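You operate a simulated robot arm through the tools that you are given. There is no shell and no other tool. Be economical: measure what you need, move in short steps, check, and stop when the job is done.

You are at the controls of a simulated robot arm. One attempt, no reset.

Task
Show the orange injector's spray: lamp on, orange air lever on, black number dial at 3, two sprays.
Fine: leave the lamp on, the lever on and the dial at 3. Leave ZERO and TEST alone.

It is judged by the outcome, as a careful person would: the job done as asked, and still so three seconds after it is handed in. It fails if anything else is knocked over, pushed out of place, dropped, spilled or broken.

Robot
A 7-joint arm with a two-finger parallel gripper, fixed in place. Base frame: the origin is at the foot of the arm, x ahead of it, y to its left, z up; the work surface is at about z = 912. Units: mm, rad, N and s.
Its first joint turns from -2.897 to 2.897 rad. Payload 4.4 kg.
Tool frame: the origin (TCP) lies between the finger pads and is the grasp point; the fingertips stand 23 mm ahead of it; z points along the fingers, y is the line along which they close. The gripper opens to 94 mm. The fingers are 38 mm wide and 10 mm thick; the gripper's body (54 by 96 mm) begins 39 mm behind the TCP.
Orientation is that of the tool frame in the base frame, as a unit quaternion [x, y, z, w]. With the fingers straight down and closing along the base's y, the tool's x points along the base's -x, its y along +y and its z along -z.

Tools
- The arm moves only by the tool play_rows. Its argument "commands" is one flat list of numbers, 6 for each row, row after row: the shift along the tool's x, y, z in mm, then the turn, a rotation vector about the tool's x, y, z in rad. In form: [tx, ty, tz, ax, ay, az, tx, ty, tz, ax, ay, az, ...]. A call has 1 to 12 rows; each row shifts and turns the commanded pose from where the row before left it, along the tool's axes as they then stand. "gripper" is the opening, from 0 (shut) to 1 (fully open), set as the call begins (left out, the last holds). Rows are played at 5 a second. More than 50 mm and 0.15 rad between two rows, or a gripper value outside its range, and nothing of the call is played. A pose out of reach is approached as far as the arm can. The call stops where the force on the tool passes 40 N (or 10 N more than at its start, if that is more) or the arm is blocked; 0.2 s more then pass. The fingers move at their own pace (about 72 mm/s each) and stop on an object; they squeeze with about 43 N. The grip force told is the motor's: it shows also when the fingers shut on nothing. Time passes only in rows, and 0.2 s behind the last, so rows that do not move let the fingers close. The reply holds the time, the measured pose of the TCP, the force on the tool along the base axes, the opening and the grip force, in the units named above and with some noise.
- Cameras (640 x 400 px; columns grow to the right, rows downward): "scene" is fixed at [49.8, -502, 1629.3]; the picture's right is [0.78, -0.63, 0.00], its down [-0.24, -0.30, -0.92] and it looks along [0.58, 0.72, -0.38] (base axes); focal length 346 px, centre (320, 200). "wrist" rides on the gripper at [86, 16, -74] in the tool frame; the picture's right is [-0.18, 0.98, 0.00], its down [-0.58, -0.11, -0.81] and it looks along [-0.79, -0.15, 0.59] (tool axes); focal length 243 px, centre (320, 200). There is no depth. A picture from a camera that has moved, and an enlarged one, comes with that camera's place and axes in the base frame and with its lens.
- snapshot(camera): a new picture of that camera. It takes no simulated time.
- inspect(camera, box): a new picture of the part [left, top, right, bottom] of that camera's present view, enlarged. It takes no simulated time.
- finish_job(): hands the job in; it is judged then, once.

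Go step by step. Nothing tells you positions but the pictures and the camera data: compare them with the known pose of the tool, close in by small moves and look again before you grip or let go. The budget is 120 turns and 76 pictures, counting those below and the enlarged ones. Unless the task says otherwise, let go and move clear before handing in, and close with one line.

The tools are called after "Emit:" by a JSON object that holds its "fn" and its "kwargs". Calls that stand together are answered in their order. play_rows: Moves the arm, as the interface text tells. Its arguments: {"type":"object","properties":{"commands":{"type":"array","items":{"type":"number"}},"gripper":{"type":"number"}},"required":["commands"]} The other tools are called the same way: snapshot (camera) takes a picture; inspect (camera, box) takes an enlarged picture of a part of a camera's view; finish_job () hands the job in.

At the start:

```text
clock: 0.0
ee_pos: [488.6, 377.2, 1430.4]
orientation: [0.0, 1.0, 0.0, 0.0]
contact_force: [0.3, 0.2, 0.1]
width: 93.8
finger_force: 0.0
```

scene: 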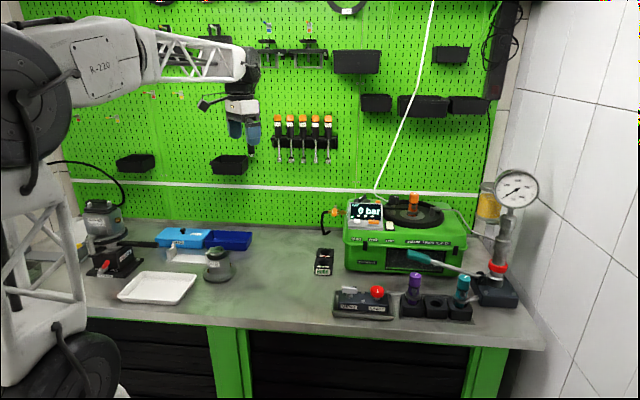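
wrist: 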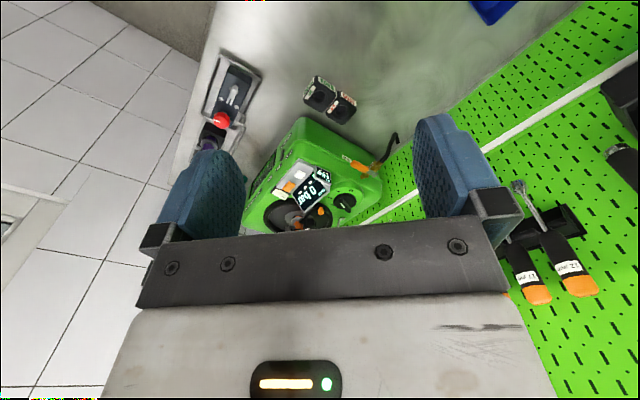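

I see a green test machine with a display, an orange lever and a dial, plus a red-buttoned box in front of it. I'll take enlarged views to identify the controls.

Emit:
{"fn": "inspect", "kwargs": {"camera": "scene", "box": [310, 180, 480, 286]}}

Emit:
{"fn": "inspect", "kwargs": {"camera": "scene", "box": [300, 240, 540, 330]}}

Emit:
{"fn": "inspect", "kwargs": {"camera": "wrist", "box": [190, 60, 410, 240]}}

Emit:
{"fn": "inspect", "kwargs": {"camera": "scene", "box": [70, 180, 260, 310]}}

```text
3.76 times, centred on (395, 233) of scene
camera zoom: at [49.8, -502.0, 1629.3], right [0.78, -0.63, 0.0], down [-0.24, -0.3, -0.92], along [0.58, 0.72, -0.38], focal length 1302 px, centre (38, 76)
```

zoom: 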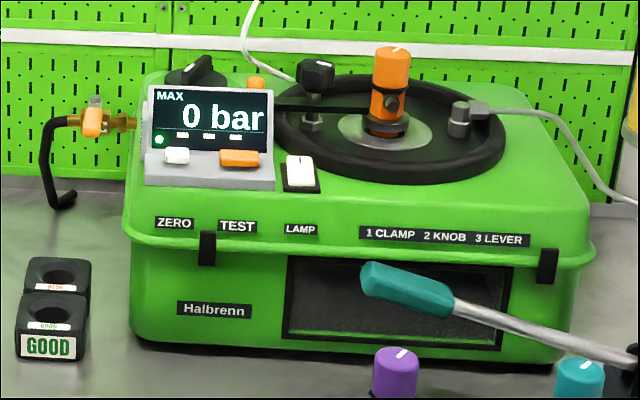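

```text
2.67 times, centred on (420, 285) of scene
camera zoom: at [49.8, -502.0, 1629.3], right [0.78, -0.63, 0.0], down [-0.24, -0.3, -0.92], along [0.58, 0.72, -0.38], focal length 922 px, centre (53, -27)
```

zoom: 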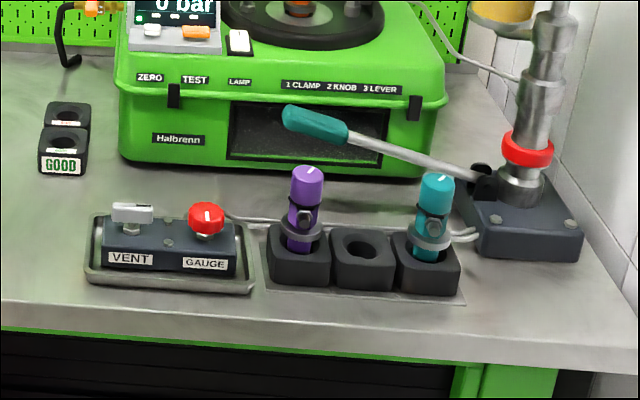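

```text
2.22 times, centred on (300, 150) of wrist
camera zoom: at [402.7, 394.2, 1505.2], right [0.18, 0.98, 0.0], down [0.58, -0.11, 0.81], along [0.79, -0.15, -0.59], focal length 539 px, centre (364, 311)
```

zoom: 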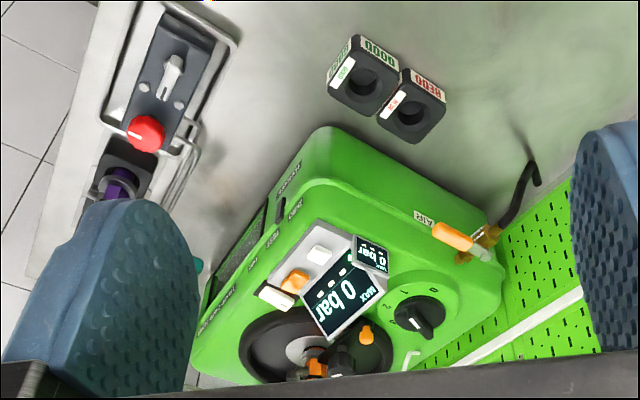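

```text
3.08 times, centred on (165, 245) of scene
camera zoom: at [49.8, -502.0, 1629.3], right [0.78, -0.63, 0.0], down [-0.24, -0.3, -0.92], along [0.58, 0.72, -0.38], focal length 1064 px, centre (797, 62)
```

zoom: 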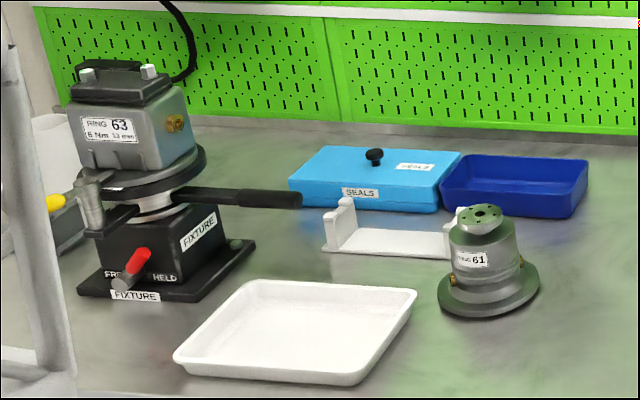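

The control set is on the green machine: lamp rocker, orange air lever at left, black dial behind the display. I'll move to a closer viewpoint high over the machine.

Emit:
{"fn": "play_rows", "kwargs": {"commands": [-30, -25, -5, 0, 0, 0, -30, -25, -5, 0, 0, 0, -30, -25, -5, 0, 0, 0, -30, -25, -5, 0, 0, 0, -30, -25, -5, 0, 0, 0], "gripper": 0}}

Emit:
{"fn": "snapshot", "kwargs": {"camera": "wrist"}}

```text
clock: 1.2
ee_pos: [638.3, 250.8, 1456.7]
orientation: [0.001, 1.0, 0.001, -0.001]
contact_force: [-0.5, -0.6, 0.1]
width: 0.0
finger_force: 42.6
```

```text
69 pictures are left
camera wrist: at [552.9, 268.7, 1530.4], right [0.18, 0.98, 0.0], down [0.58, -0.11, 0.81], along [0.79, -0.15, -0.59], focal length 243 px, centre (320, 200)
```

wrist: 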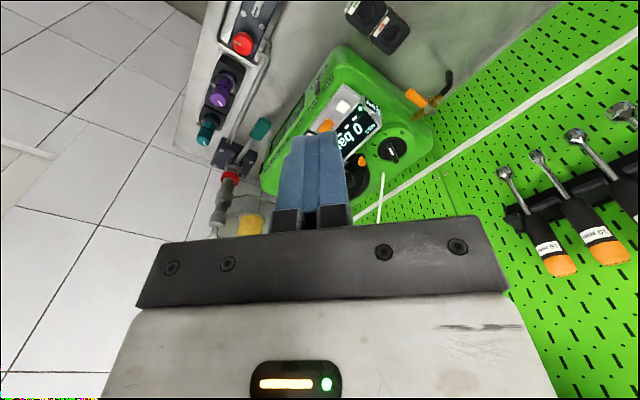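

Emit:
{"fn": "inspect", "kwargs": {"camera": "wrist", "box": [260, 40, 460, 200]}}

```text
2.50 times, centred on (360, 120) of wrist
camera zoom: at [552.9, 268.7, 1530.4], right [0.18, 0.98, 0.0], down [0.58, -0.11, 0.81], along [0.79, -0.15, -0.59], focal length 606 px, centre (220, 400)
```

zoom: 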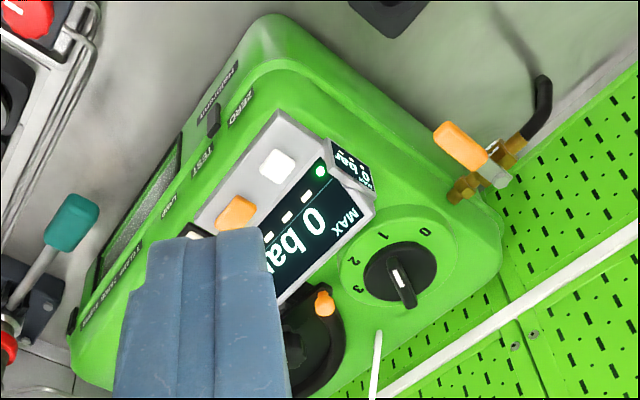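

The dial shows 0–3 around its upper-left, and there's also a small orange knob behind the display. I'll move over for a clearer view of the ring area and labels.

Emit:
{"fn": "play_rows", "kwargs": {"commands": [-30, -10, -6, 0, 0, 0, -30, -10, -6, 0, 0, 0, -30, -10, -6, 0, 0, 0, -30, -10, -6, 0, 0, 0, -30, -10, -6, 0, 0, 0]}}

Emit:
{"fn": "inspect", "kwargs": {"camera": "wrist", "box": [180, 0, 460, 200]}}

```text
clock: 2.4
ee_pos: [789.3, 202.8, 1488.0]
orientation: [0.0, 1.0, 0.0, 0.001]
contact_force: [-0.3, 0.1, 1.1]
width: 0.0
finger_force: 42.1
```

```text
2.00 times, centred on (320, 100) of wrist
camera zoom: at [703.1, 219.6, 1561.9], right [0.18, 0.98, 0.0], down [0.58, -0.11, 0.81], along [0.79, -0.15, -0.59], focal length 485 px, centre (320, 400)
```

zoom: 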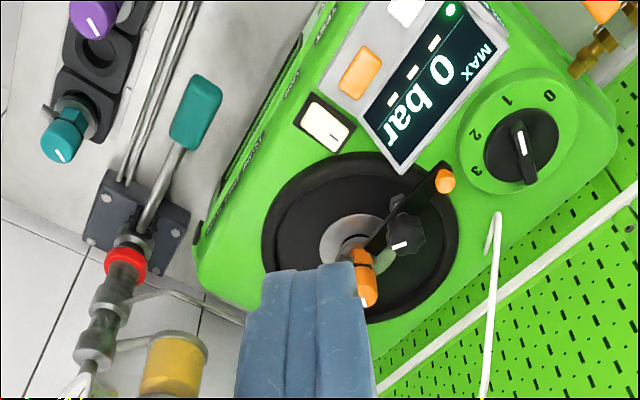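

The orange-tipped arm is the injector clamp with its black knob, and the teal pump lever feeds the injector. I'll zoom on the dial, the clamp, the VENT/GAUGE box and the pump before deciding.

Emit:
{"fn": "inspect", "kwargs": {"camera": "wrist", "box": [370, 20, 450, 110]}}

Emit:
{"fn": "inspect", "kwargs": {"camera": "wrist", "box": [290, 60, 420, 165]}}

Emit:
{"fn": "inspect", "kwargs": {"camera": "scene", "box": [400, 160, 550, 320]}}

Emit:
{"fn": "inspect", "kwargs": {"camera": "scene", "box": [375, 180, 455, 235]}}

```text
4.44 times, centred on (410, 65) of wrist
camera zoom: at [703.1, 219.6, 1561.9], right [0.18, 0.98, 0.0], down [0.58, -0.11, 0.81], along [0.79, -0.15, -0.59], focal length 1078 px, centre (-80, 800)
```

zoom: 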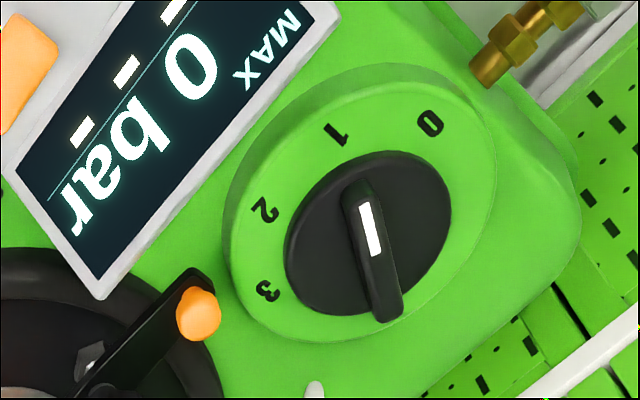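

```text
3.81 times, centred on (355, 112) of wrist
camera zoom: at [703.1, 219.6, 1561.9], right [0.18, 0.98, 0.0], down [0.58, -0.11, 0.81], along [0.79, -0.15, -0.59], focal length 924 px, centre (187, 533)
```

zoom: 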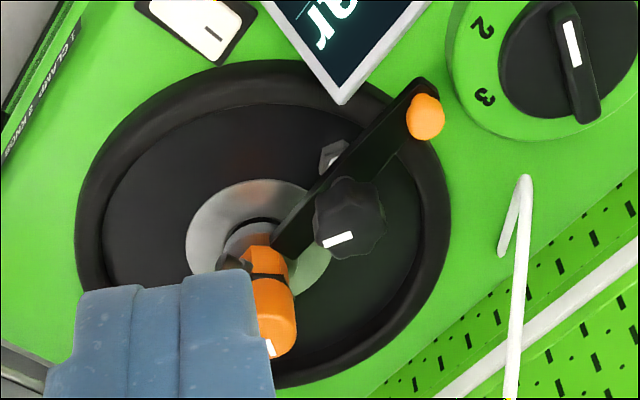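

```text
2.50 times, centred on (475, 240) of scene
camera zoom: at [49.8, -502.0, 1629.3], right [0.78, -0.63, 0.0], down [-0.24, -0.3, -0.92], along [0.58, 0.72, -0.38], focal length 864 px, centre (-68, 100)
```

zoom: 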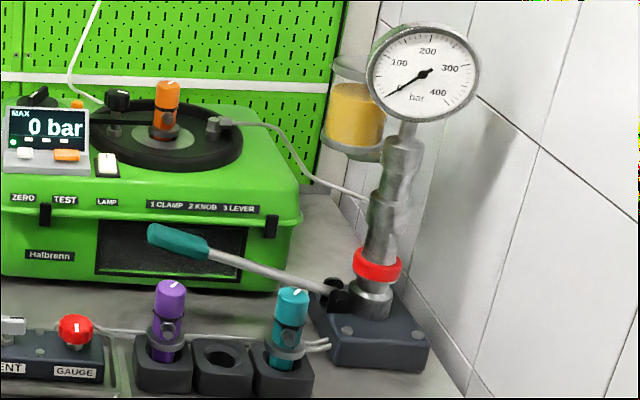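

```text
7.27 times, centred on (415, 208) of scene
camera zoom: at [49.8, -502.0, 1629.3], right [0.78, -0.63, 0.0], down [-0.24, -0.3, -0.92], along [0.58, 0.72, -0.38], focal length 2514 px, centre (-371, 146)
```

zoom: 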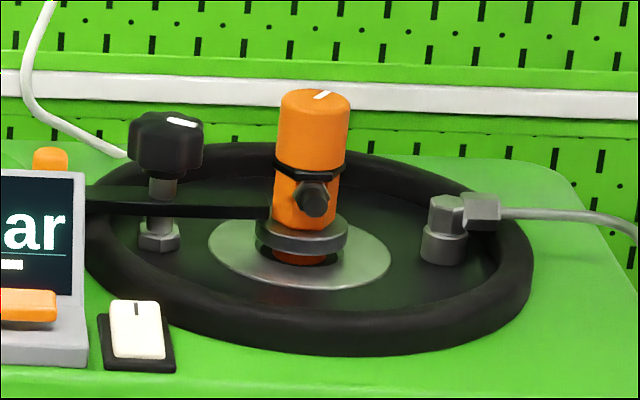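

The injector is already seated, and the dial currently sits near 1. I'll yaw the tool 45° to line up with the machine, which will also give a better view.

Emit:
{"fn": "play_rows", "kwargs": {"commands": [0, 0, 0, 0, 0, -0.131, 0, 0, 0, 0, 0, -0.131, 0, 0, 0, 0, 0, -0.131, 0, 0, 0, 0, 0, -0.131, 0, 0, 0, 0, 0, -0.131, 0, 0, 0, 0, 0, -0.131, 0, 0, 0, 0, 0, 0]}}

Emit:
{"fn": "snapshot", "kwargs": {"camera": "wrist"}}

```text
clock: 4.0
ee_pos: [788.2, 202.5, 1487.1]
orientation: [-0.383, 0.924, 0.0, 0.001]
contact_force: [0.0, -0.1, -0.5]
width: 0.0
finger_force: 42.3
```

```text
62 pictures are left
camera wrist: at [716.7, 153.1, 1560.3], right [-0.57, 0.82, 0.0], down [0.49, 0.34, 0.81], along [0.66, 0.46, -0.59], focal length 243 px, centre (320, 200)
```

wrist: 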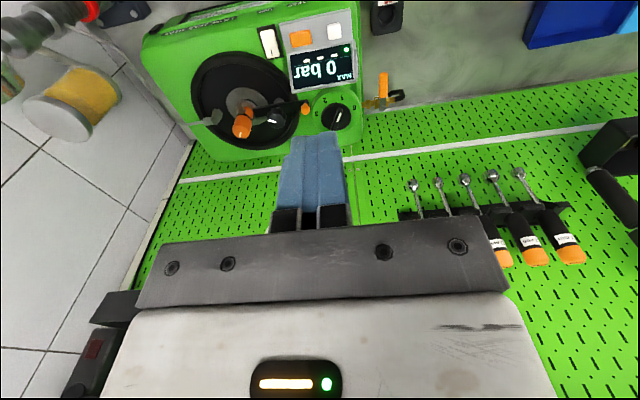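

Rays agree: lamp rocker ≈ (912,182,1090), dial ≈ (954,361,1107). Zooming on the rocker to see its state.

Emit:
{"fn": "inspect", "kwargs": {"camera": "wrist", "box": [230, 0, 410, 140]}}

```text
2.86 times, centred on (320, 70) of wrist
camera zoom: at [716.7, 153.1, 1560.3], right [-0.57, 0.82, 0.0], down [0.49, 0.34, 0.81], along [0.66, 0.46, -0.59], focal length 693 px, centre (320, 571)
```

zoom: 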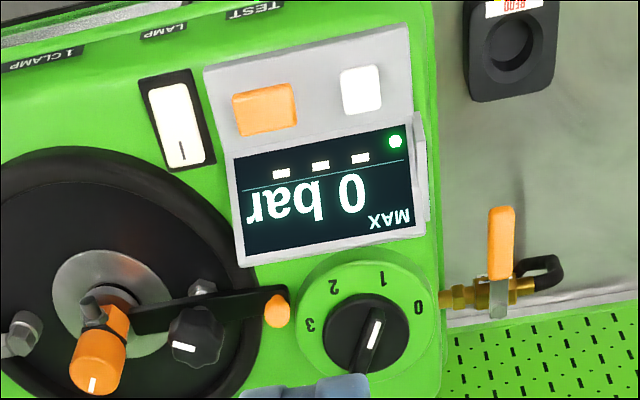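

The dial points at 1 (3 is 90° counter-clockwise). First the lamp: I'll move above the rocker and tilt the tool forward so the near fingertip edge can press the marked end.

Emit:
{"fn": "play_rows", "kwargs": {"commands": [-9.4, -17, 39.5, 0, 0, 0, -9.4, -17, 39.5, 0, 0, 0, -9.4, -17, 39.5, 0, 0, 0, -9.4, -17, 39.5, 0, 0, 0, -9.4, -17, 39.5, 0, 0, 0, -9.4, -17, 39.5, 0, 0, 0, 0, 0, 0, 0, -0.12, 0, 0, 0, 0, 0, -0.12, 0, 0, 0, 0, 0, -0.12, 0, 0, 0, 0, 0, -0.12, 0, 0, 0, 0, 0, -0.12, 0, 0, 0, 0, 0, 0, 0]}}

Emit:
{"fn": "snapshot", "kwargs": {"camera": "wrist"}}

Emit:
{"fn": "snapshot", "kwargs": {"camera": "scene"}}

```text
clock: 6.6
ee_pos: [900.0, 170.8, 1249.4]
orientation: [-0.367, 0.882, 0.113, 0.274]
contact_force: [-0.2, -0.6, 0.4]
width: 0.1
finger_force: 42.3
```

```text
60 pictures are left
camera wrist: at [809.6, 101.8, 1261.4], right [-0.59, 0.8, 0.1], down [0.09, -0.06, 0.99], along [0.8, 0.59, -0.04], focal length 243 px, centre (320, 200)
```

wrist: 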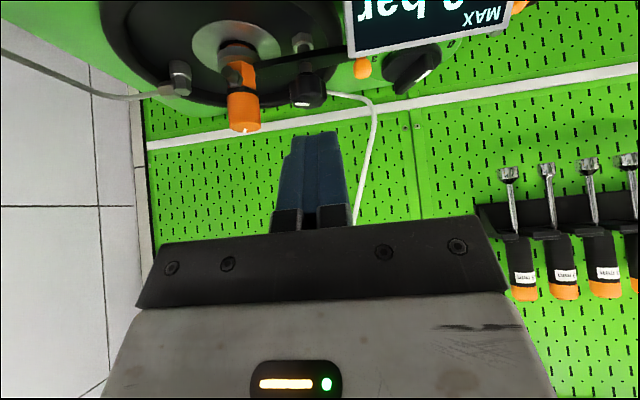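

```text
59 pictures are left
```

scene: 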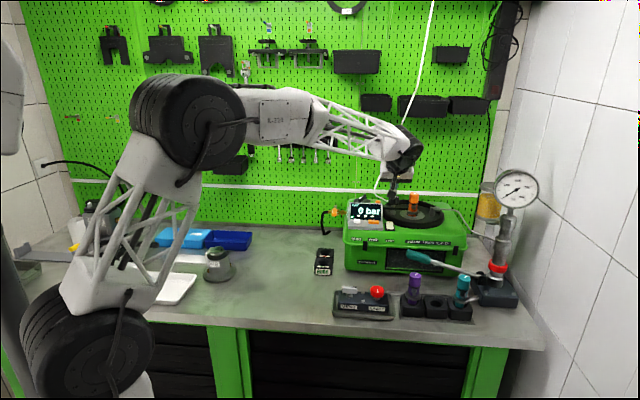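

The tool is tilted and above the rocker. I'll descend to about 20 mm above expected contact and look.

Emit:
{"fn": "play_rows", "kwargs": {"commands": [11.8, -0.2, 36, 0, 0, 0, 11.8, -0.2, 36, 0, 0, 0, 11.8, -0.2, 36, 0, 0, 0, 0, 0, 0, 0, 0, 0]}}

Emit:
{"fn": "inspect", "kwargs": {"camera": "scene", "box": [340, 170, 450, 250]}}

Emit:
{"fn": "snapshot", "kwargs": {"camera": "wrist"}}

```text
clock: 7.6
ee_pos: [924.5, 192.0, 1140.4]
orientation: [-0.366, 0.882, 0.113, 0.273]
contact_force: [-0.1, -0.4, -0.2]
width: 0.0
finger_force: 42.1
```

```text
5.00 times, centred on (395, 210) of scene
camera zoom: at [49.8, -502.0, 1629.3], right [0.78, -0.63, 0.0], down [-0.24, -0.3, -0.92], along [0.58, 0.72, -0.38], focal length 1729 px, centre (-55, 150)
```

zoom: 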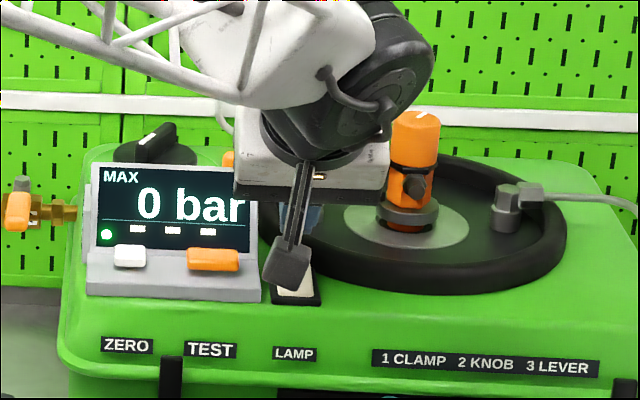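

```text
57 pictures are left
camera wrist: at [833.2, 124.2, 1151.7], right [-0.59, 0.8, 0.1], down [0.09, -0.06, 0.99], along [0.8, 0.59, -0.04], focal length 243 px, centre (320, 200)
```

wrist: 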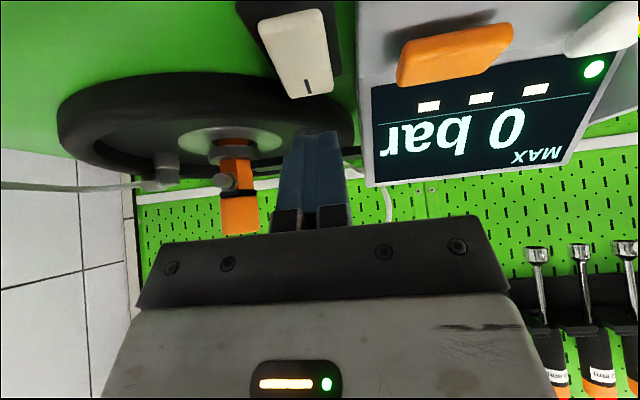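

The fingertip edge is just above the marked end, about 5 mm too far toward the display. I'll shift sideways, then descend in small steps.

Emit:
{"fn": "play_rows", "kwargs": {"commands": [0, -5.5, 0, 0, 0, 0, 2.8, 0, 4.1, 0, 0, 0, 2.8, 0, 4.1, 0, 0, 0, 1.4, 0, 2.1, 0, 0, 0, 1.4, 0, 2.1, 0, 0, 0]}}

Emit:
{"fn": "inspect", "kwargs": {"camera": "wrist", "box": [220, 0, 420, 160]}}

```text
clock: 8.8
ee_pos: [927.7, 188.4, 1125.6]
orientation: [-0.366, 0.882, 0.113, 0.273]
contact_force: [0.1, 0.1, 0.5]
width: 0.1
finger_force: 42.6
```

```text
2.50 times, centred on (320, 80) of wrist
camera zoom: at [836.5, 120.3, 1137.2], right [-0.59, 0.8, 0.1], down [0.09, -0.06, 0.99], along [0.8, 0.59, -0.04], focal length 606 px, centre (320, 500)
```

zoom: 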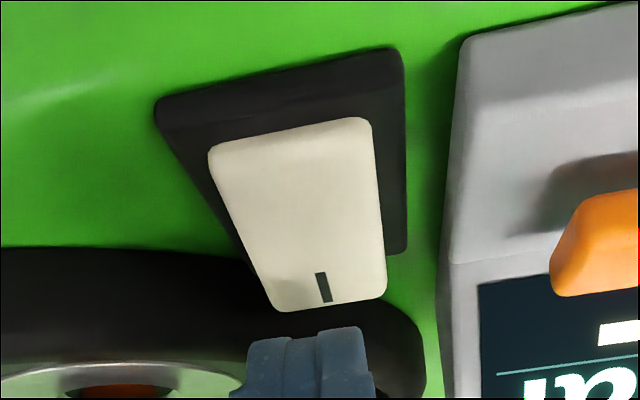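

The fingertip is just past the rocker's end and a few mm to the side. I'll back up slightly, shift, and press down again.

Emit:
{"fn": "play_rows", "kwargs": {"commands": [4.3, 4, -7.8, 0, 0, 0, 1.13, 0, 1.65, 0, 0, 0, 1.13, 0, 1.65, 0, 0, 0, 1.13, 0, 1.65, 0, 0, 0, 1.13, 0, 1.65, 0, 0, 0]}}

Emit:
{"fn": "inspect", "kwargs": {"camera": "wrist", "box": [220, 0, 420, 160]}}

```text
clock: 10.0
ee_pos: [918.4, 185.2, 1121.1]
orientation: [-0.366, 0.882, 0.114, 0.273]
contact_force: [-1.1, -0.2, 0.2]
width: 0.0
finger_force: 42.0
```

```text
2.50 times, centred on (320, 80) of wrist
camera zoom: at [827.9, 117.6, 1133.4], right [-0.59, 0.8, 0.1], down [0.09, -0.06, 0.99], along [0.8, 0.59, -0.04], focal length 606 px, centre (320, 500)
```

zoom: 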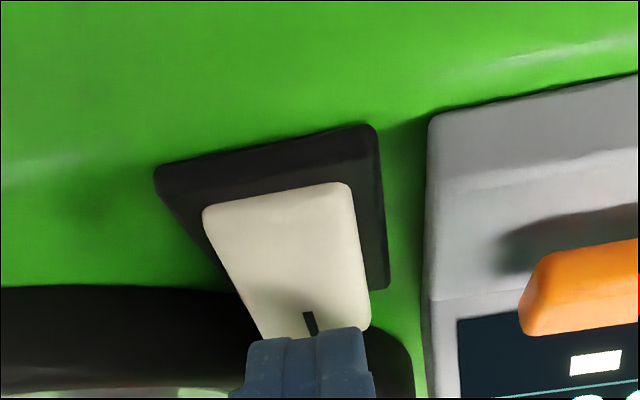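

Fingertips now overlap the marked end without contact. Continue down slowly.

Emit:
{"fn": "play_rows", "kwargs": {"commands": [1.13, 0.5, 1.65, 0, 0, 0, 1.13, 0.5, 1.65, 0, 0, 0, 1.13, 0.5, 1.65, 0, 0, 0, 0, 0, 0, 0, 0, 0]}}

Emit:
{"fn": "inspect", "kwargs": {"camera": "wrist", "box": [220, 0, 420, 160]}}

```text
clock: 10.9
ee_pos: [919.6, 186.8, 1120.4]
orientation: [-0.366, 0.881, 0.113, 0.277]
contact_force: [-0.5, 0.2, 2.6]
width: 0.0
finger_force: 42.3
stopped in row 4: the force on the tool passed its limit (the readings are from after the stop); the commanded pose is now the measured one
```

```text
2.50 times, centred on (320, 80) of wrist
camera zoom: at [828.0, 118.3, 1132.1], right [-0.59, 0.8, 0.1], down [0.09, -0.06, 0.99], along [0.8, 0.59, -0.03], focal length 606 px, centre (320, 500)
```

zoom: 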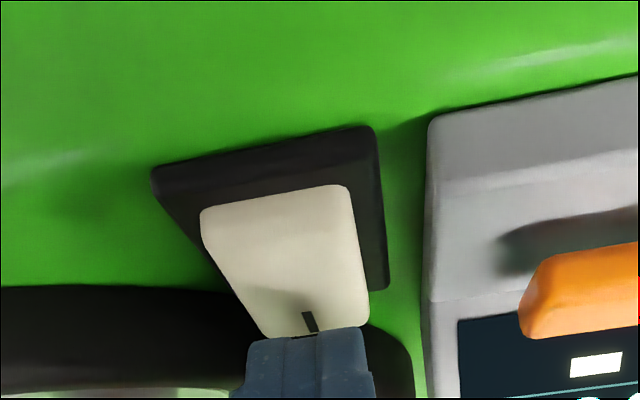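

The force limit tripped; I'll check whether the rocker moved and what touched.

Emit:
{"fn": "inspect", "kwargs": {"camera": "scene", "box": [340, 170, 450, 270]}}

```text
4.00 times, centred on (395, 220) of scene
camera zoom: at [49.8, -502.0, 1629.3], right [0.78, -0.63, 0.0], down [-0.24, -0.3, -0.92], along [0.58, 0.72, -0.38], focal length 1383 px, centre (20, 120)
```

zoom: 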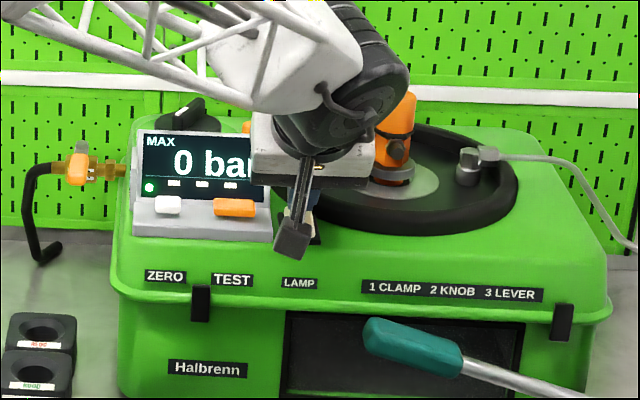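

I'll back off a little and look at the rocker unobstructed.

Emit:
{"fn": "play_rows", "kwargs": {"commands": [-6, 0, -20, 0, 0, 0, -6, 0, -20, 0, 0, 0, -6, 0, -20, 0, 0, 0, 0, 0, 0, 0, 0, 0]}}

Emit:
{"fn": "snapshot", "kwargs": {"camera": "wrist"}}

Emit:
{"fn": "inspect", "kwargs": {"camera": "scene", "box": [340, 190, 450, 280]}}

```text
clock: 11.9
ee_pos: [905.7, 173.0, 1180.3]
orientation: [-0.367, 0.881, 0.113, 0.276]
contact_force: [-0.5, 0.3, -0.1]
width: 0.2
finger_force: 42.9
```

```text
52 pictures are left
camera wrist: at [814.1, 103.6, 1191.8], right [-0.59, 0.8, 0.1], down [0.09, -0.06, 0.99], along [0.8, 0.59, -0.03], focal length 243 px, centre (320, 200)
```

wrist: 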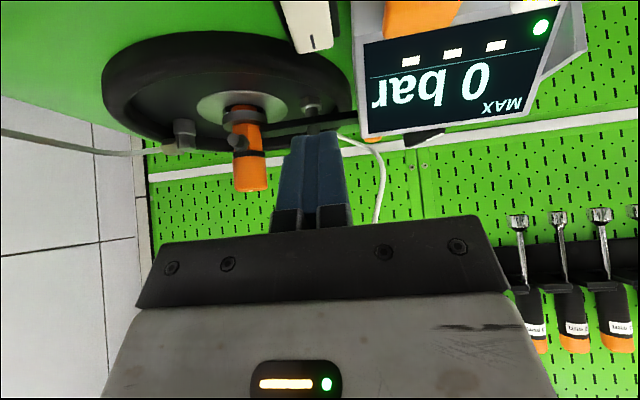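

```text
4.44 times, centred on (395, 235) of scene
camera zoom: at [49.8, -502.0, 1629.3], right [0.78, -0.63, 0.0], down [-0.24, -0.3, -0.92], along [0.58, 0.72, -0.38], focal length 1537 px, centre (-13, 44)
```

zoom: 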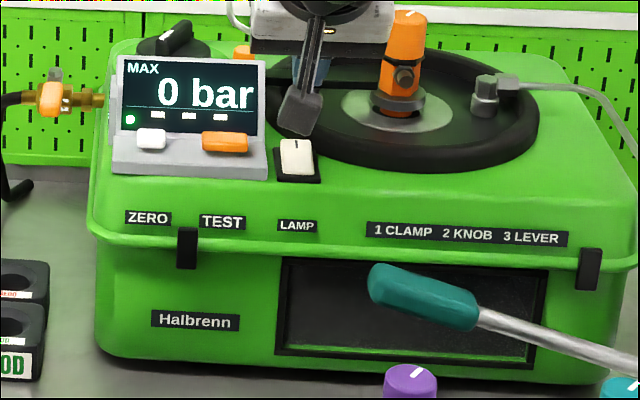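

The rocker didn't flip: the wide side of the fingertips probably touched the black ring rim. I'll rotate the tool 90° about its axis so the thin side (20 mm) faces the rim.

Emit:
{"fn": "play_rows", "kwargs": {"commands": [0, 0, -3, 0, 0, 0.131, 0, 0, -3, 0, 0, 0.131, 0, 0, -3, 0, 0, 0.131, 0, 0, 0, 0, 0, 0.131, 0, 0, 0, 0, 0, 0.131, 0, 0, 0, 0, 0, 0.131, 0, 0, 0, 0, 0, 0.131, 0, 0, 0, 0, 0, 0.131, 0, 0, 0, 0, 0, 0.131, 0, 0, 0, 0, 0, 0.131, 0, 0, 0, 0, 0, 0.131, 0, 0, 0, 0, 0, 0.131]}}

Emit:
{"fn": "snapshot", "kwargs": {"camera": "wrist"}}

```text
clock: 14.5
ee_pos: [900.6, 169.6, 1187.9]
orientation: [0.367, 0.881, 0.275, 0.116]
contact_force: [0.4, 0.2, 0.1]
width: 0.0
finger_force: 42.2
```

```text
50 pictures are left
camera wrist: at [820.4, 211.0, 1257.3], right [0.7, 0.44, 0.56], down [0.02, -0.8, 0.6], along [0.71, -0.41, -0.57], focal length 243 px, centre (320, 200)
```

wrist: 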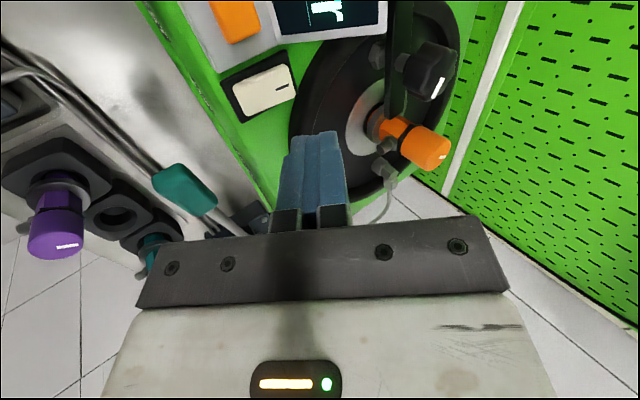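

Now the thin side faces the rim and the mark is clearly visible at about (924,192,1094). I'll move to just above it.

Emit:
{"fn": "play_rows", "kwargs": {"commands": [-1, -4, 21.5, 0, 0, 0, -1, -4, 21.5, 0, 0, 0, -1, -4, 21.5, 0, 0, 0, 0, 0, 0, 0, 0, 0]}}

Emit:
{"fn": "inspect", "kwargs": {"camera": "wrist", "box": [220, 20, 420, 180]}}

```text
clock: 15.5
ee_pos: [921.4, 186.2, 1129.2]
orientation: [0.366, 0.882, 0.275, 0.115]
contact_force: [0.8, -0.5, 0.0]
width: 0.0
finger_force: 42.1
```

```text
2.50 times, centred on (320, 100) of wrist
camera zoom: at [841.1, 227.8, 1197.5], right [0.7, 0.44, 0.56], down [0.02, -0.8, 0.6], along [0.71, -0.41, -0.57], focal length 606 px, centre (320, 450)
```

zoom: 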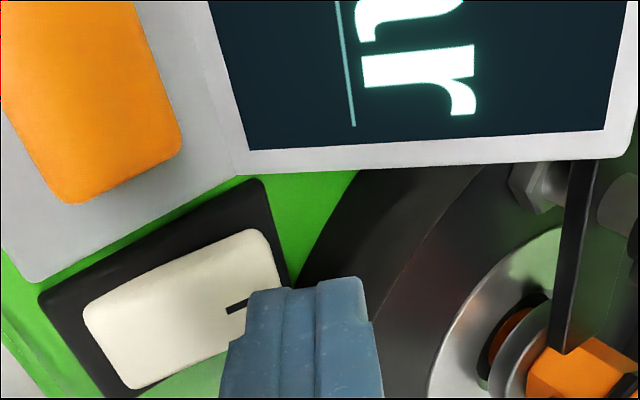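

The fingertips are above the marked end. Pressing down in small steps.

Emit:
{"fn": "play_rows", "kwargs": {"commands": [0, -1.7, 2.5, 0, 0, 0, 0, -1.7, 2.5, 0, 0, 0, 0, -0.85, 1.24, 0, 0, 0, 0, -0.85, 1.24, 0, 0, 0, 0, -0.85, 1.24, 0, 0, 0, 0, -0.85, 1.24, 0, 0, 0, 0, -0.85, 1.24, 0, 0, 0]}}

Emit:
{"fn": "inspect", "kwargs": {"camera": "wrist", "box": [220, 20, 420, 180]}}

```text
clock: 17.1
ee_pos: [922.4, 186.1, 1115.1]
orientation: [0.365, 0.882, 0.275, 0.117]
contact_force: [0.9, 0.2, -0.5]
width: 0.0
finger_force: 42.2
```

```text
2.50 times, centred on (320, 100) of wrist
camera zoom: at [841.8, 227.2, 1183.7], right [0.7, 0.44, 0.56], down [0.02, -0.8, 0.6], along [0.71, -0.41, -0.57], focal length 606 px, centre (320, 450)
```

zoom: 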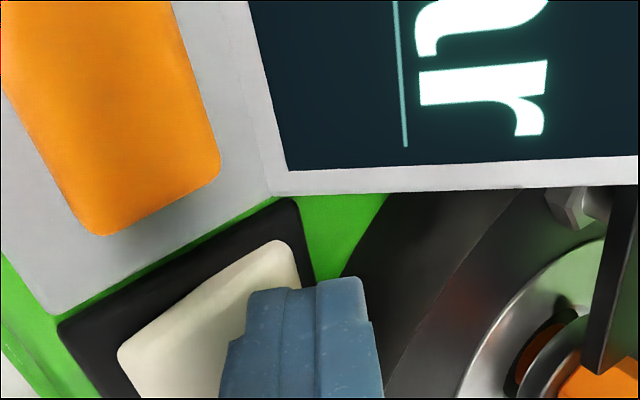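

No contact force yet at z≈1115; continuing down.

Emit:
{"fn": "play_rows", "kwargs": {"commands": [0, -0.85, 1.24, 0, 0, 0, 0, -0.85, 1.24, 0, 0, 0, 0, -0.85, 1.24, 0, 0, 0, 0, -0.85, 1.24, 0, 0, 0, 0, -0.85, 1.24, 0, 0, 0, 0, 0, 0, 0, 0, 0]}}

Emit:
{"fn": "inspect", "kwargs": {"camera": "wrist", "box": [220, 20, 420, 180]}}

Emit:
{"fn": "inspect", "kwargs": {"camera": "scene", "box": [340, 190, 450, 280]}}

```text
clock: 18.3
ee_pos: [923.1, 185.6, 1113.3]
orientation: [0.364, 0.882, 0.276, 0.118]
contact_force: [3.3, 0.9, 3.1]
width: 0.0
finger_force: 42.6
stopped in row 5: the force on the tool passed its limit (the readings are from after the stop); the commanded pose is now the measured one
```

```text
2.50 times, centred on (320, 100) of wrist
camera zoom: at [842.1, 227.7, 1182.1], right [0.7, 0.44, 0.56], down [0.02, -0.8, 0.6], along [0.72, -0.41, -0.56], focal length 606 px, centre (320, 450)
```

zoom: 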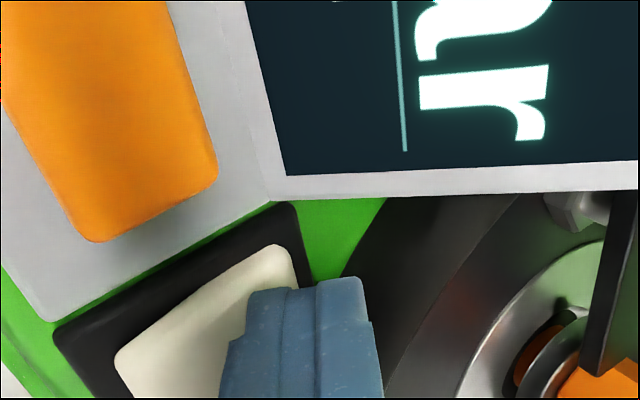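

```text
4.44 times, centred on (395, 235) of scene
camera zoom: at [49.8, -502.0, 1629.3], right [0.78, -0.63, 0.0], down [-0.24, -0.3, -0.92], along [0.58, 0.72, -0.38], focal length 1537 px, centre (-13, 44)
```

zoom: 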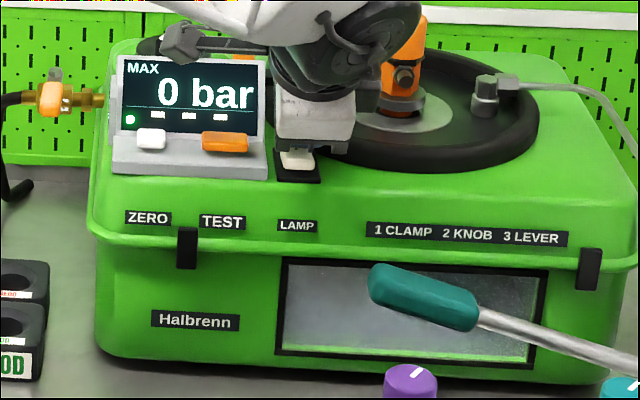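

The window is lit, so the lamp is on. Next I retreat upward, level the tool, and go look at the air lever.

Emit:
{"fn": "play_rows", "kwargs": {"commands": [0, 0, -25, 0, 0, 0, 0, 0, -40, 0, 0, 0, 0, 0, -40, 0.12, 0, 0, 0, 0, -40, 0.12, 0, 0, 0, 0, -40, 0.12, 0, 0, 0, 0, -40, 0.12, 0, 0, 0, 0, -10, 0.12, 0, 0, 0, 0, 0, 0, 0, 0]}}

Emit:
{"fn": "play_rows", "kwargs": {"commands": [0, 0, 0, 0, 0, -0.131, 0, 0, 0, 0, 0, -0.131, 0, 0, 0, 0, 0, -0.131, 0, 0, 0, 0, 0, -0.131, 0, 0, 0, 0, 0, -0.131, 0, 0, 0, 0, 0, -0.131, 0, 0, 0, 0, 0, -0.131, 0, 0, 0, 0, 0, -0.131, 0, 0, 0, 0, 0, -0.131, 0, 0, 0, 0, 0, -0.131, 0, 0, 0, 0, 0, -0.131, 0, 0, 0, 0, 0, -0.131]}}

Emit:
{"fn": "snapshot", "kwargs": {"camera": "wrist"}}

```text
clock: 20.1
ee_pos: [849.5, 113.4, 1320.4]
orientation: [0.384, 0.923, 0.004, 0.005]
contact_force: [-0.1, -0.9, 0.9]
width: 0.0
finger_force: 42.4
```

```text
clock: 22.7
ee_pos: [848.5, 112.9, 1319.7]
orientation: [-0.384, 0.923, -0.001, 0.005]
contact_force: [0.1, -0.3, -0.3]
width: 0.0
finger_force: 42.3
```

```text
45 pictures are left
camera wrist: at [776.1, 63.6, 1392.7], right [-0.57, 0.82, 0.0], down [0.48, 0.33, 0.81], along [0.67, 0.46, -0.58], focal length 243 px, centre (320, 200)
```

wrist: 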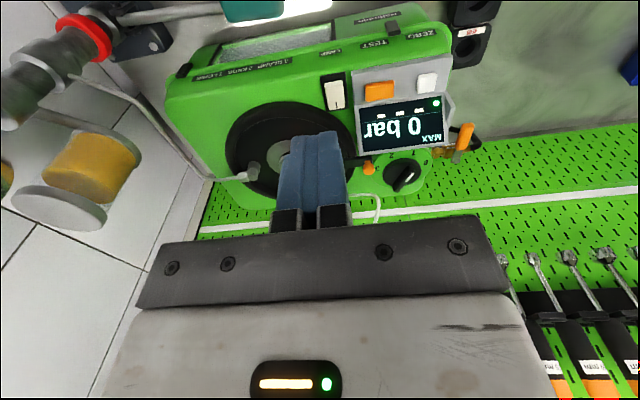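

Moving leftward to view the air lever up close.

Emit:
{"fn": "play_rows", "kwargs": {"commands": [-27, 31.3, 0, 0, 0, 0, -27, 31.3, 0, 0, 0, 0, -27, 31.3, 0, 0, 0, 0, -27, 31.3, 0, 0, 0, 0, -27, 31.3, 0, 0, 0, 0, -27, 31.3, 0, 0, 0, 0]}}

Emit:
{"fn": "inspect", "kwargs": {"camera": "wrist", "box": [200, 0, 440, 150]}}

Emit:
{"fn": "inspect", "kwargs": {"camera": "scene", "box": [310, 195, 370, 240]}}

```text
clock: 24.1
ee_pos: [828.8, 360.6, 1319.1]
orientation: [-0.383, 0.924, 0.0, 0.006]
contact_force: [-0.4, 0.4, -0.2]
width: 0.0
finger_force: 41.9
```

```text
2.67 times, centred on (320, 75) of wrist
camera zoom: at [756.4, 311.2, 1393.0], right [-0.56, 0.83, 0.0], down [0.48, 0.33, 0.81], along [0.67, 0.46, -0.58], focal length 647 px, centre (320, 533)
```

zoom: 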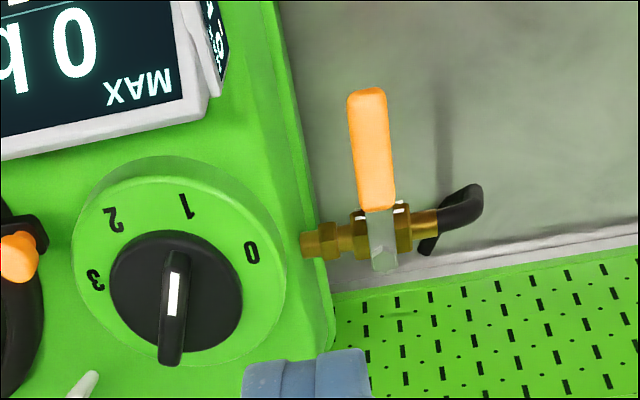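

```text
8.89 times, centred on (340, 218) of scene
camera zoom: at [49.8, -502.0, 1629.3], right [0.78, -0.63, 0.0], down [-0.24, -0.3, -0.92], along [0.58, 0.72, -0.38], focal length 3073 px, centre (142, 44)
```

zoom: 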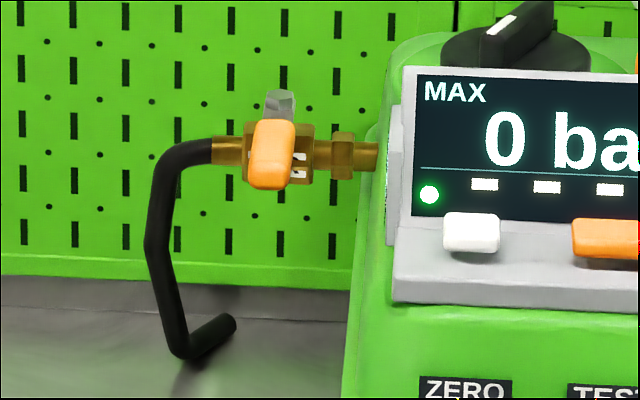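

Emit:
{"fn": "inspect", "kwargs": {"camera": "wrist", "box": [305, 25, 390, 110]}}

```text
4.71 times, centred on (348, 68) of wrist
camera zoom: at [756.4, 311.2, 1393.0], right [-0.56, 0.83, 0.0], down [0.48, 0.33, 0.81], along [0.67, 0.46, -0.58], focal length 1142 px, centre (191, 824)
```

zoom: 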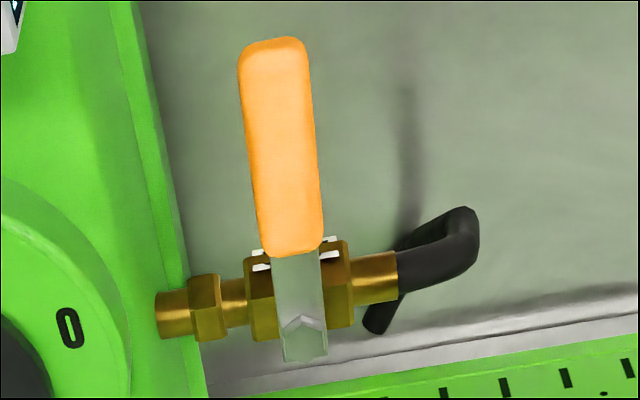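

The lever points to the machine's front, square to its pipe (off), with pivot at about (893,445) and its tip at about (840,394,1077). I'll straddle the handle loosely and swing it outward along the pipe.

Emit:
{"fn": "play_rows", "kwargs": {"commands": [-9.4, 2.9, 33.8, 0, 0, 0, -9.4, 2.9, 33.8, 0, 0, 0, -9.4, 2.9, 33.8, 0, 0, 0, -9.4, 2.9, 33.8, 0, 0, 0, -9.4, 2.9, 33.8, 0, 0, 0, 0, 0, 0, 0, 0, 0], "gripper": 0.34}}

Emit:
{"fn": "snapshot", "kwargs": {"camera": "wrist"}}

Emit:
{"fn": "inspect", "kwargs": {"camera": "scene", "box": [300, 160, 400, 250]}}

```text
clock: 25.5
ee_pos: [854.7, 403.5, 1151.0]
orientation: [-0.383, 0.924, 0.0, 0.005]
contact_force: [-0.3, -0.2, 0.9]
width: 32.0
finger_force: 0.1
```

```text
41 pictures are left
camera wrist: at [781.7, 354.6, 1223.2], right [-0.57, 0.82, 0.0], down [0.48, 0.33, 0.81], along [0.67, 0.46, -0.58], focal length 243 px, centre (320, 200)
```

wrist: 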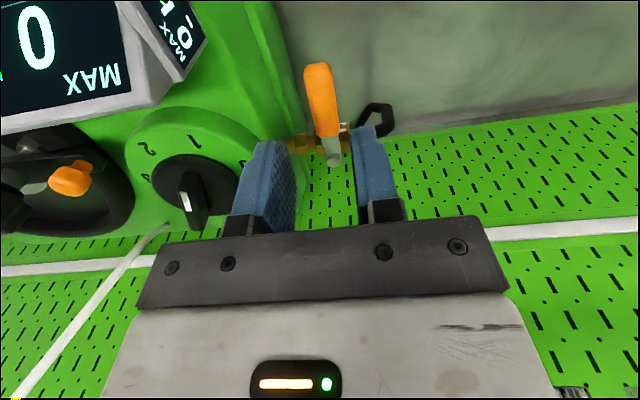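

```text
4.44 times, centred on (350, 205) of scene
camera zoom: at [49.8, -502.0, 1629.3], right [0.78, -0.63, 0.0], down [-0.24, -0.3, -0.92], along [0.58, 0.72, -0.38], focal length 1537 px, centre (187, 178)
```

zoom: 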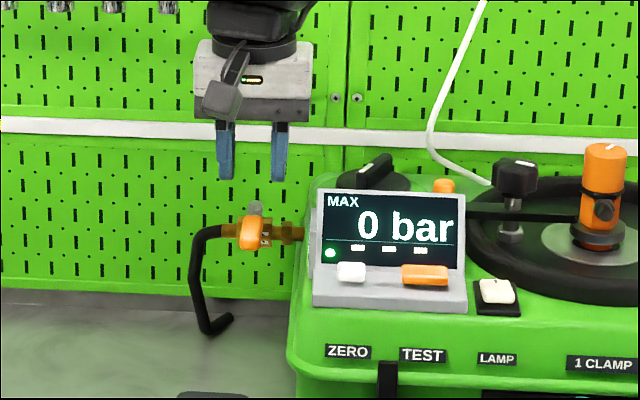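

Positions are confirmed; descending to straddle the handle.

Emit:
{"fn": "play_rows", "kwargs": {"commands": [0, 2.5, 15, 0, 0, 0, 0, 0, 15, 0, 0, 0, 0, 0, 15, 0, 0, 0, 0, 0, 10, 0, 0, 0, 0, 0, 7, 0, 0, 0]}}

Emit:
{"fn": "inspect", "kwargs": {"camera": "scene", "box": [310, 180, 390, 250]}}

Emit:
{"fn": "snapshot", "kwargs": {"camera": "wrist"}}

```text
clock: 26.7
ee_pos: [853.0, 405.5, 1088.8]
orientation: [-0.382, 0.924, -0.001, 0.005]
contact_force: [-0.5, 0.5, -0.4]
width: 32.2
finger_force: 0.0
```

```text
5.71 times, centred on (350, 215) of scene
camera zoom: at [49.8, -502.0, 1629.3], right [0.78, -0.63, 0.0], down [-0.24, -0.3, -0.92], along [0.58, 0.72, -0.38], focal length 1976 px, centre (149, 114)
```

zoom: 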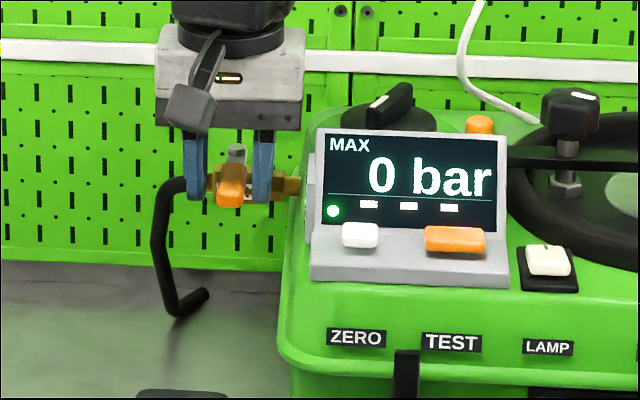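

```text
38 pictures are left
camera wrist: at [781.3, 356.6, 1161.9], right [-0.57, 0.82, 0.0], down [0.48, 0.33, 0.81], along [0.67, 0.46, -0.58], focal length 243 px, centre (320, 200)
```

wrist: 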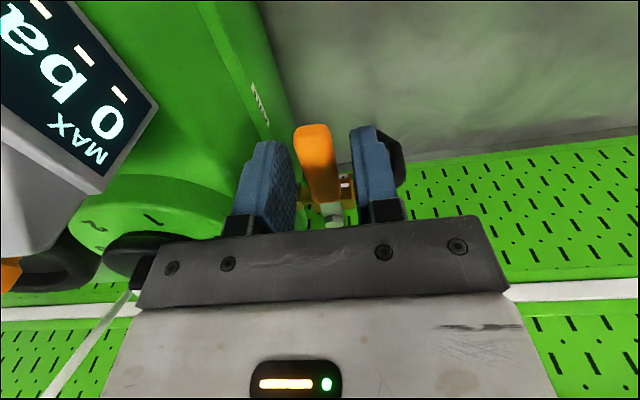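

The handle lies between the fingers. Sweeping it around its pivot, first half.

Emit:
{"fn": "play_rows", "kwargs": {"commands": [-0.5, 7.45, 0, 0, 0, 0.131, -0.5, 7.45, 0, 0, 0, 0.131, -0.5, 7.45, 0, 0, 0, 0.131, -0.5, 7.45, 0, 0, 0, 0.131, -0.5, 7.45, 0, 0, 0, 0.131]}}

Emit:
{"fn": "snapshot", "kwargs": {"camera": "wrist"}}

```text
clock: 27.9
ee_pos: [837.0, 440.3, 1088.3]
orientation: [-0.065, 0.998, 0.001, 0.004]
contact_force: [-0.5, -0.2, -0.2]
width: 32.2
finger_force: 0.4
```

```text
37 pictures are left
camera wrist: at [749.3, 444.8, 1162.0], right [0.06, 1.0, 0.0], down [0.58, -0.04, 0.81], along [0.81, -0.04, -0.58], focal length 243 px, centre (320, 200)
```

wrist: 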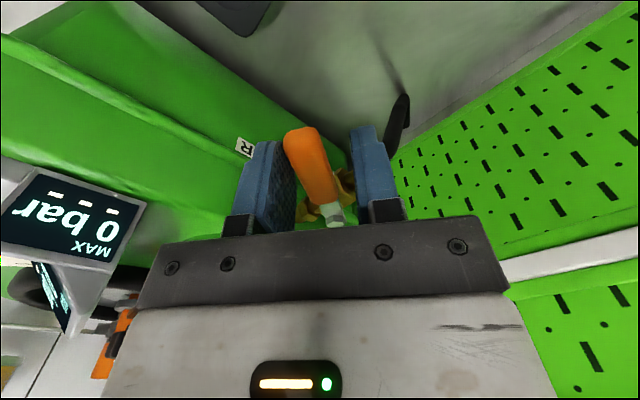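

The handle follows smoothly. Continuing the swing toward parallel with the pipe.

Emit:
{"fn": "play_rows", "kwargs": {"commands": [-0.5, 7.45, 0, 0, 0, 0.131, -0.5, 7.45, 0, 0, 0, 0.131, -0.5, 7.45, 0, 0, 0, 0.131, -0.5, 7.45, 0, 0, 0, 0.131, -0.5, 7.45, 0, 0, 0, 0.131, -0.5, 7.45, 0, 0, 0, 0.131, -0.5, 7.45, 0, 0, 0, 0.131]}}

Emit:
{"fn": "snapshot", "kwargs": {"camera": "wrist"}}

Emit:
{"fn": "inspect", "kwargs": {"camera": "scene", "box": [310, 180, 390, 250]}}

```text
clock: 29.5
ee_pos: [854.7, 488.5, 1089.6]
orientation: [0.385, 0.923, 0.003, 0.005]
contact_force: [-0.1, -0.5, 0.4]
width: 32.1
finger_force: 0.1
```

```text
36 pictures are left
camera wrist: at [804.3, 561.1, 1163.4], right [0.83, 0.56, 0.01], down [0.32, -0.49, 0.81], along [0.46, -0.67, -0.59], focal length 243 px, centre (320, 200)
```

wrist: 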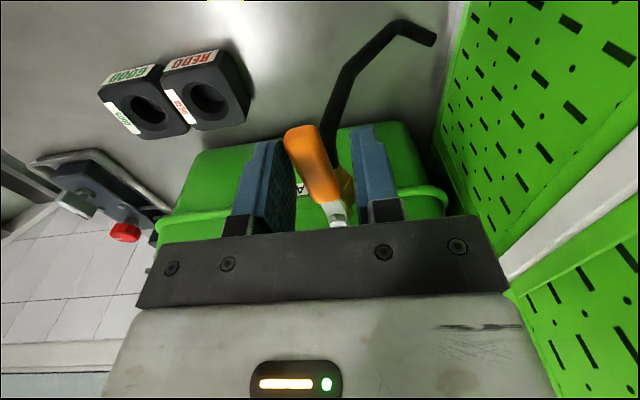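

```text
5.71 times, centred on (350, 215) of scene
camera zoom: at [49.8, -502.0, 1629.3], right [0.78, -0.63, 0.0], down [-0.24, -0.3, -0.92], along [0.58, 0.72, -0.38], focal length 1976 px, centre (149, 114)
```

zoom: 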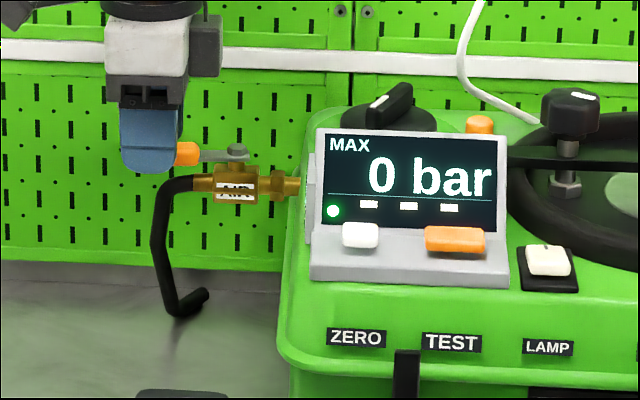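

The lever is nearly aligned with the pipe but lags by slack; I'll push a bit further to the stop.

Emit:
{"fn": "play_rows", "kwargs": {"commands": [-0.2, 4, 0, 0, 0, 0.07, -0.2, 4, 0, 0, 0, 0.07, -0.2, 3, 0, 0, 0, 0.05]}}

Emit:
{"fn": "snapshot", "kwargs": {"camera": "wrist"}}

```text
clock: 30.3
ee_pos: [862.0, 493.4, 1089.2]
orientation: [0.47, 0.883, 0.003, 0.003]
contact_force: [-12.0, -18.0, -2.5]
width: 40.1
finger_force: 9.2
```

```text
34 pictures are left
camera wrist: at [827.5, 574.7, 1163.6], right [0.92, 0.4, 0.01], down [0.23, -0.54, 0.81], along [0.32, -0.74, -0.59], focal length 243 px, centre (320, 200)
```

wrist: 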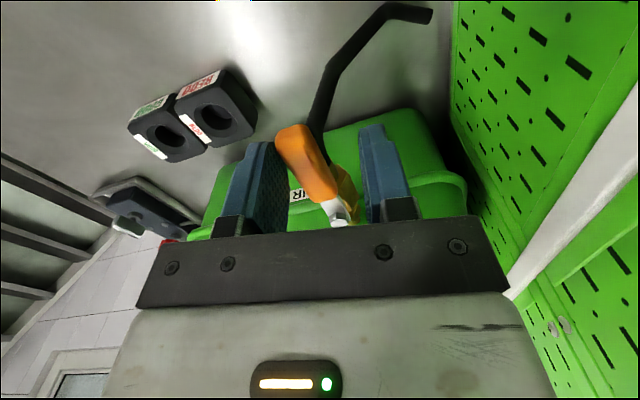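

The lever reached its stop. I'll back off a little and lift straight up.

Emit:
{"fn": "play_rows", "kwargs": {"commands": [0, -4, 0, 0, 0, -0.05, 0, -3.5, 0, 0, 0, -0.05, 0, 0, -20, 0, 0, 0, 0, 0, -40, 0, 0, 0, 0, 0, -40, 0, 0, 0, 0, 0, -40, 0, 0, 0, 0, 0, -30, 0, 0, 0]}}

Emit:
{"fn": "inspect", "kwargs": {"camera": "scene", "box": [310, 170, 390, 250]}}

Emit:
{"fn": "snapshot", "kwargs": {"camera": "wrist"}}

```text
clock: 31.9
ee_pos: [853.6, 489.8, 1259.7]
orientation: [0.424, 0.906, 0.003, 0.004]
contact_force: [0.1, 0.3, -0.7]
width: 32.1
finger_force: 0.0
```

```text
5.00 times, centred on (350, 210) of scene
camera zoom: at [49.8, -502.0, 1629.3], right [0.78, -0.63, 0.0], down [-0.24, -0.3, -0.92], along [0.58, 0.72, -0.38], focal length 1729 px, centre (170, 150)
```

zoom: 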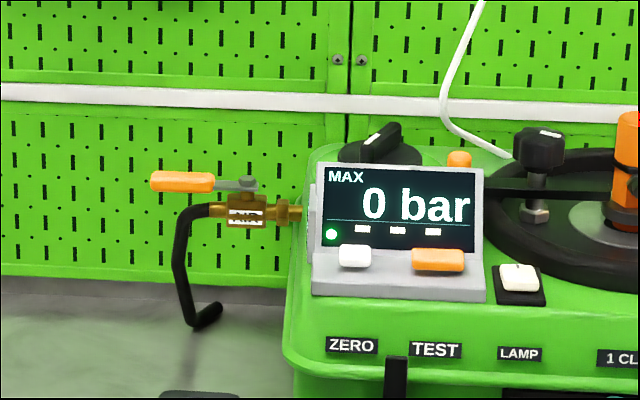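

```text
32 pictures are left
camera wrist: at [811.6, 567.2, 1333.0], right [0.87, 0.49, 0.01], down [0.28, -0.52, 0.81], along [0.4, -0.7, -0.59], focal length 243 px, centre (320, 200)
```

wrist: 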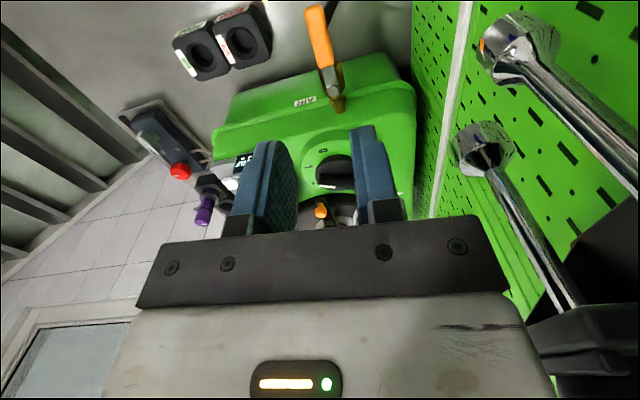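

The air lever is on. Next is the dial: I'll yaw the tool so the fingers close across the dial's bar (pointer ≈ 200°, so y axis ≈ 111°).

Emit:
{"fn": "play_rows", "kwargs": {"commands": [0, 0, 0, 0, 0, -0.13, 0, 0, 0, 0, 0, -0.13, 0, 0, 0, 0, 0, -0.13, 0, 0, 0, 0, 0, -0.13, 0, 0, 0, 0, 0, -0.13, 0, 0, 0, 0, 0, -0.13, 0, 0, 0, 0, 0, -0.13, 0, 0, 0, 0, 0, -0.13, 0, 0, 0, 0, 0, -0.13, 0, 0, 0, 0, 0, -0.05, 0, 0, 0, 0, 0, 0], "gripper": 0.4}}

```text
clock: 34.3
ee_pos: [853.7, 489.9, 1259.8]
orientation: [-0.171, 0.985, 0.001, 0.005]
contact_force: [-0.1, 0.1, -0.6]
width: 37.4
finger_force: 0.1
```

Emit:
{"fn": "play_rows", "kwargs": {"commands": [-10.6, -31.2, 12, 0, 0, 0, -10.6, -31.2, 12, 0, 0, 0, -10.6, -31.2, 12, 0, 0, 0, -10.6, -31.2, 12, 0, 0, 0, -10.6, -31.2, 12, 0, 0, 0, 0, 0, 0, 0, 0, 0]}}

Emit:
{"fn": "snapshot", "kwargs": {"camera": "wrist"}}

```text
clock: 35.7
ee_pos: [958.0, 360.2, 1202.1]
orientation: [-0.17, 0.985, 0.001, 0.006]
contact_force: [0.3, 0.2, -0.5]
width: 37.8
finger_force: 0.1
```

```text
31 pictures are left
camera wrist: at [870.5, 346.4, 1274.8], right [-0.16, 0.99, 0.0], down [0.58, 0.09, 0.81], along [0.8, 0.13, -0.58], focal length 243 px, centre (320, 200)
```

wrist: 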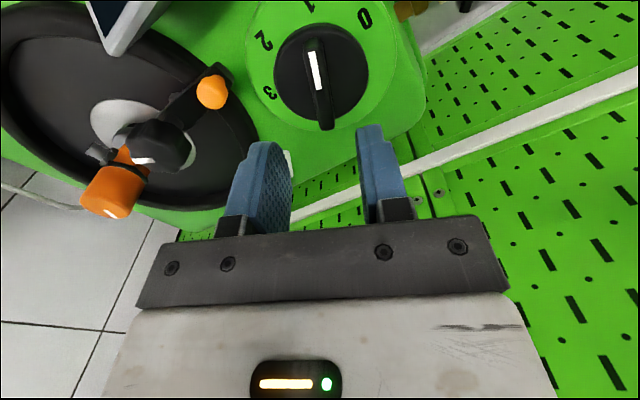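

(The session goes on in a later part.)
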